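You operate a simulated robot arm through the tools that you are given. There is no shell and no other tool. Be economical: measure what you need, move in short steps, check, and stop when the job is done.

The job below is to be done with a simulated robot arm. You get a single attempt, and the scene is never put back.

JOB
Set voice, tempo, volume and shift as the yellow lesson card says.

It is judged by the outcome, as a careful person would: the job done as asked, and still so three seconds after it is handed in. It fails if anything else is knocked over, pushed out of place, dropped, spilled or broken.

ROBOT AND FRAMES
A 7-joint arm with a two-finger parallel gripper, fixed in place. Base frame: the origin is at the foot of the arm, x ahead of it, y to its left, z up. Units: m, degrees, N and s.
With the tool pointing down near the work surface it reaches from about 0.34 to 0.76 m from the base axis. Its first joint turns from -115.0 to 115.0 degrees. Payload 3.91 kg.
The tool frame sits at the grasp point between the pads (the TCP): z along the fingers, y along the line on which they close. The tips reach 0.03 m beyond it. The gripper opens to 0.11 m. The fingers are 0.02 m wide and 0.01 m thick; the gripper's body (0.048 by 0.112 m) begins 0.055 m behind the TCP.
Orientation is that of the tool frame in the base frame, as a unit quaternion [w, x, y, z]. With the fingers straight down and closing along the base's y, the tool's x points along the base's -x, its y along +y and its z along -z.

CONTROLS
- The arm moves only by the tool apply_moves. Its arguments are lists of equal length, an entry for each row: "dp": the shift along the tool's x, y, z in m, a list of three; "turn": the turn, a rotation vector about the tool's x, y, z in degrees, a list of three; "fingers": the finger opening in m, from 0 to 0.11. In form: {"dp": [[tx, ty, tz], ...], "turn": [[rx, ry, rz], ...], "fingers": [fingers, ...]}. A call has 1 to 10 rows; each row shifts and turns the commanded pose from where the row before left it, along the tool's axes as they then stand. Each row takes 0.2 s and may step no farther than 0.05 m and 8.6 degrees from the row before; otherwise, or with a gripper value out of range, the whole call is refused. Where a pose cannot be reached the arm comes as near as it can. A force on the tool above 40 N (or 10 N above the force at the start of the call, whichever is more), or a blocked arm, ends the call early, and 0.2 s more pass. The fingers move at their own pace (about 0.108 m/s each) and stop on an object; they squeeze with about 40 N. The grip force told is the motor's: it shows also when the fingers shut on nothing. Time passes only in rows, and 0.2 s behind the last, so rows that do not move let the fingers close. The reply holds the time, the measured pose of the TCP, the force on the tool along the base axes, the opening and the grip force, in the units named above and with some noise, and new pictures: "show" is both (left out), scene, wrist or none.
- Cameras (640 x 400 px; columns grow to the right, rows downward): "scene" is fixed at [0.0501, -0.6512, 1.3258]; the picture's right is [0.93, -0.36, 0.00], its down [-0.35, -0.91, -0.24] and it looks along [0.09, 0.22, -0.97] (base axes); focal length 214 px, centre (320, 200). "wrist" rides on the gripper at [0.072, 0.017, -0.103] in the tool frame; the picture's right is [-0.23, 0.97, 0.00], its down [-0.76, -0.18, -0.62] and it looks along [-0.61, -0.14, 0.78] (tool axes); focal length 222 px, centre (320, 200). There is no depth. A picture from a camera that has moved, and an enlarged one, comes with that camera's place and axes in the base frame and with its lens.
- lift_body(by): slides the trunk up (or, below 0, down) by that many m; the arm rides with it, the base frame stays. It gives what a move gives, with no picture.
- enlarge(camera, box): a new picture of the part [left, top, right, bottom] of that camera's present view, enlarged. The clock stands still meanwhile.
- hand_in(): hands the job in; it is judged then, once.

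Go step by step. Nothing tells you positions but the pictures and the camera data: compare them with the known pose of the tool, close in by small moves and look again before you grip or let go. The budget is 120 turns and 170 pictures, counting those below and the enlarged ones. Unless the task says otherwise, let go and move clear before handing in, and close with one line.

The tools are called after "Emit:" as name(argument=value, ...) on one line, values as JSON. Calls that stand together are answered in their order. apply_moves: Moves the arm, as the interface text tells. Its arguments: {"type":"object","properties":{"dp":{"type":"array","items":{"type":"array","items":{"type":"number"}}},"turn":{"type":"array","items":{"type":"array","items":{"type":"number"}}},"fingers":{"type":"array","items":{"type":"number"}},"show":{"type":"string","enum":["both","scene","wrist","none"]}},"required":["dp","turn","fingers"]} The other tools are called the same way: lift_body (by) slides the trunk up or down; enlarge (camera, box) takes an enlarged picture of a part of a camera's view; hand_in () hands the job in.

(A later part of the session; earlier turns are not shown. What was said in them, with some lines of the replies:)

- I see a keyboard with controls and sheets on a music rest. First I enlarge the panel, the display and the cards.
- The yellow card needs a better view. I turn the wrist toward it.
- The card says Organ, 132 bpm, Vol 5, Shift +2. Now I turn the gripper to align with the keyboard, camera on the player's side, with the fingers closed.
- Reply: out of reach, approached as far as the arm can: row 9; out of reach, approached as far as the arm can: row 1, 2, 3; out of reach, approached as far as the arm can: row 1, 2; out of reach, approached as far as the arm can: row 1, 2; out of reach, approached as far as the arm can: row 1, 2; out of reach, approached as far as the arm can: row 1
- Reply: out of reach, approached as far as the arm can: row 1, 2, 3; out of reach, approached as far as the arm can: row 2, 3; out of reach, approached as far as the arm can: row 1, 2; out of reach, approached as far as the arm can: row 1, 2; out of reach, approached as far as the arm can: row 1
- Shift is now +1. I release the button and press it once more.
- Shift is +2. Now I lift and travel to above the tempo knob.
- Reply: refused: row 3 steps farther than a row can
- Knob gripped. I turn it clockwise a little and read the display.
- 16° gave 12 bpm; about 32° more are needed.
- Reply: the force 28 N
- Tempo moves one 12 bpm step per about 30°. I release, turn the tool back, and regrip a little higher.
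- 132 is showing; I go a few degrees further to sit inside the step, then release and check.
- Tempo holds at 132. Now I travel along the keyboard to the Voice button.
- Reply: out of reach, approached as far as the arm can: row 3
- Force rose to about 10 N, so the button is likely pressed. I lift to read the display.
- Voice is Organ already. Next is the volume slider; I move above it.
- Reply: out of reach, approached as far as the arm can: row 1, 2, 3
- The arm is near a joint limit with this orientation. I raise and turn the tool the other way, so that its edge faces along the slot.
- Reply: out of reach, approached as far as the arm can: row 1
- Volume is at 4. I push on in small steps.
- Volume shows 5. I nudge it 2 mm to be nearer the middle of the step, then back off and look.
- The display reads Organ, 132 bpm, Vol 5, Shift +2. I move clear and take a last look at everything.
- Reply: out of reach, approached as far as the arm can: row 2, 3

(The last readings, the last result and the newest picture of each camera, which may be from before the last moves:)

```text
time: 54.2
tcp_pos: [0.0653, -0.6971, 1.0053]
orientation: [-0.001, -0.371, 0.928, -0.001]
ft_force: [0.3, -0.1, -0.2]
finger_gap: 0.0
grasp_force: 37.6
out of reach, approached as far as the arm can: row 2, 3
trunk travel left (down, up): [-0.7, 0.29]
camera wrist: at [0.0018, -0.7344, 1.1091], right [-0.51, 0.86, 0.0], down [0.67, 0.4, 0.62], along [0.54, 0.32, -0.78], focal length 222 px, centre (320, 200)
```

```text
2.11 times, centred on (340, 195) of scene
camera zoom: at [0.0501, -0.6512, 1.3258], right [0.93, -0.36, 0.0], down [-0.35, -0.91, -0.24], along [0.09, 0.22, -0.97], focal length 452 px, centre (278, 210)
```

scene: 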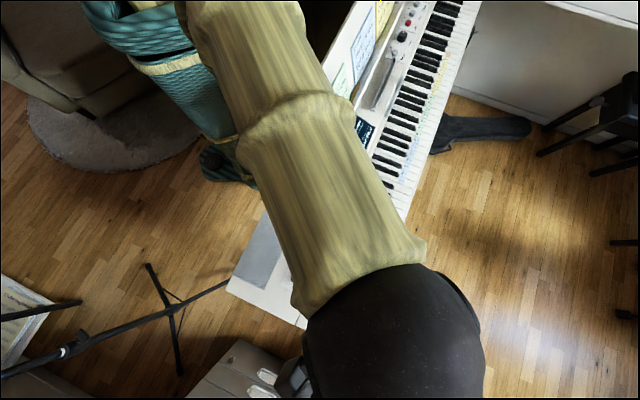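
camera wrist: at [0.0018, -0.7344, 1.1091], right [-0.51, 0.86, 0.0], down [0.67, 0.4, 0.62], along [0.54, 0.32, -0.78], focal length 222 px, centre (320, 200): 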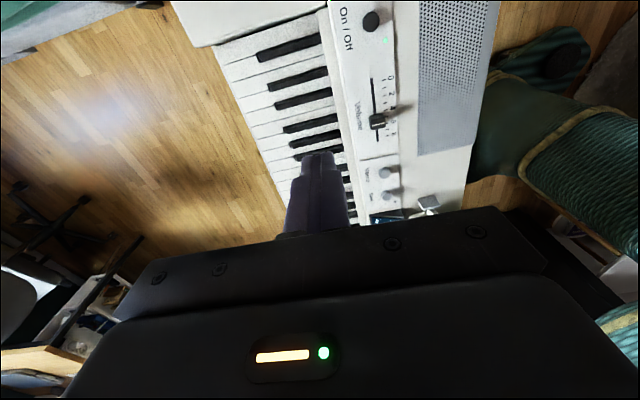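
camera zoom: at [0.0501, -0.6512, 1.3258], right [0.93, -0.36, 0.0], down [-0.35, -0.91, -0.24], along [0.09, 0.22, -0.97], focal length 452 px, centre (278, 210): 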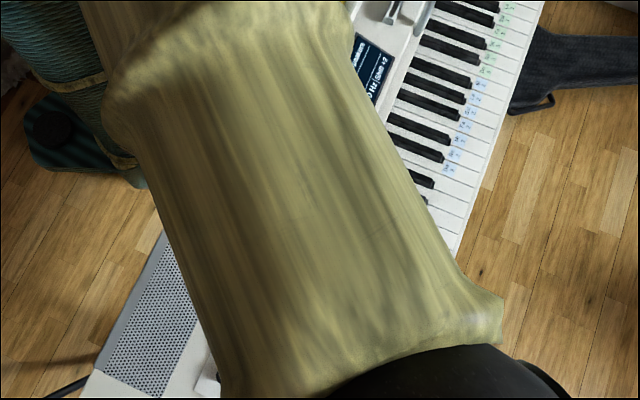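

Emit:
enlarge(camera="wrist", box=[330, 60, 450, 220])

```text
2.50 times, centred on (390, 140) of wrist
camera zoom: at [0.0018, -0.7344, 1.1091], right [-0.51, 0.86, 0.0], down [0.67, 0.4, 0.62], along [0.54, 0.32, -0.78], focal length 555 px, centre (145, 350)
```

zoom: 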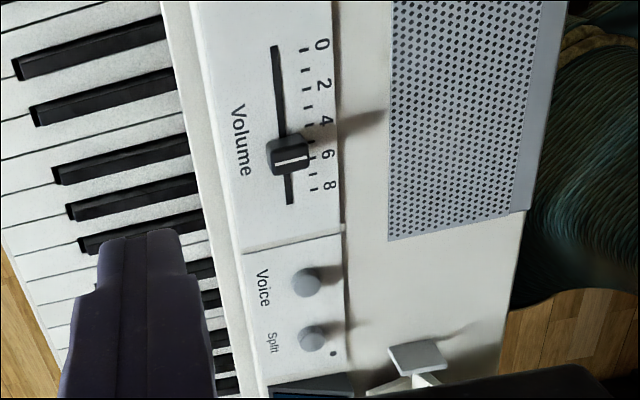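

The slider sits near 5, all four settings showed correctly on the display, and the tool is clear, so I hand in.

Emit:
hand_in()

```text
The job is handed in.
```

The keyboard is set as the yellow lesson card says: its display read Organ, 132 bpm, Vol 5 and Shift +2 just before I moved clear and handed in.
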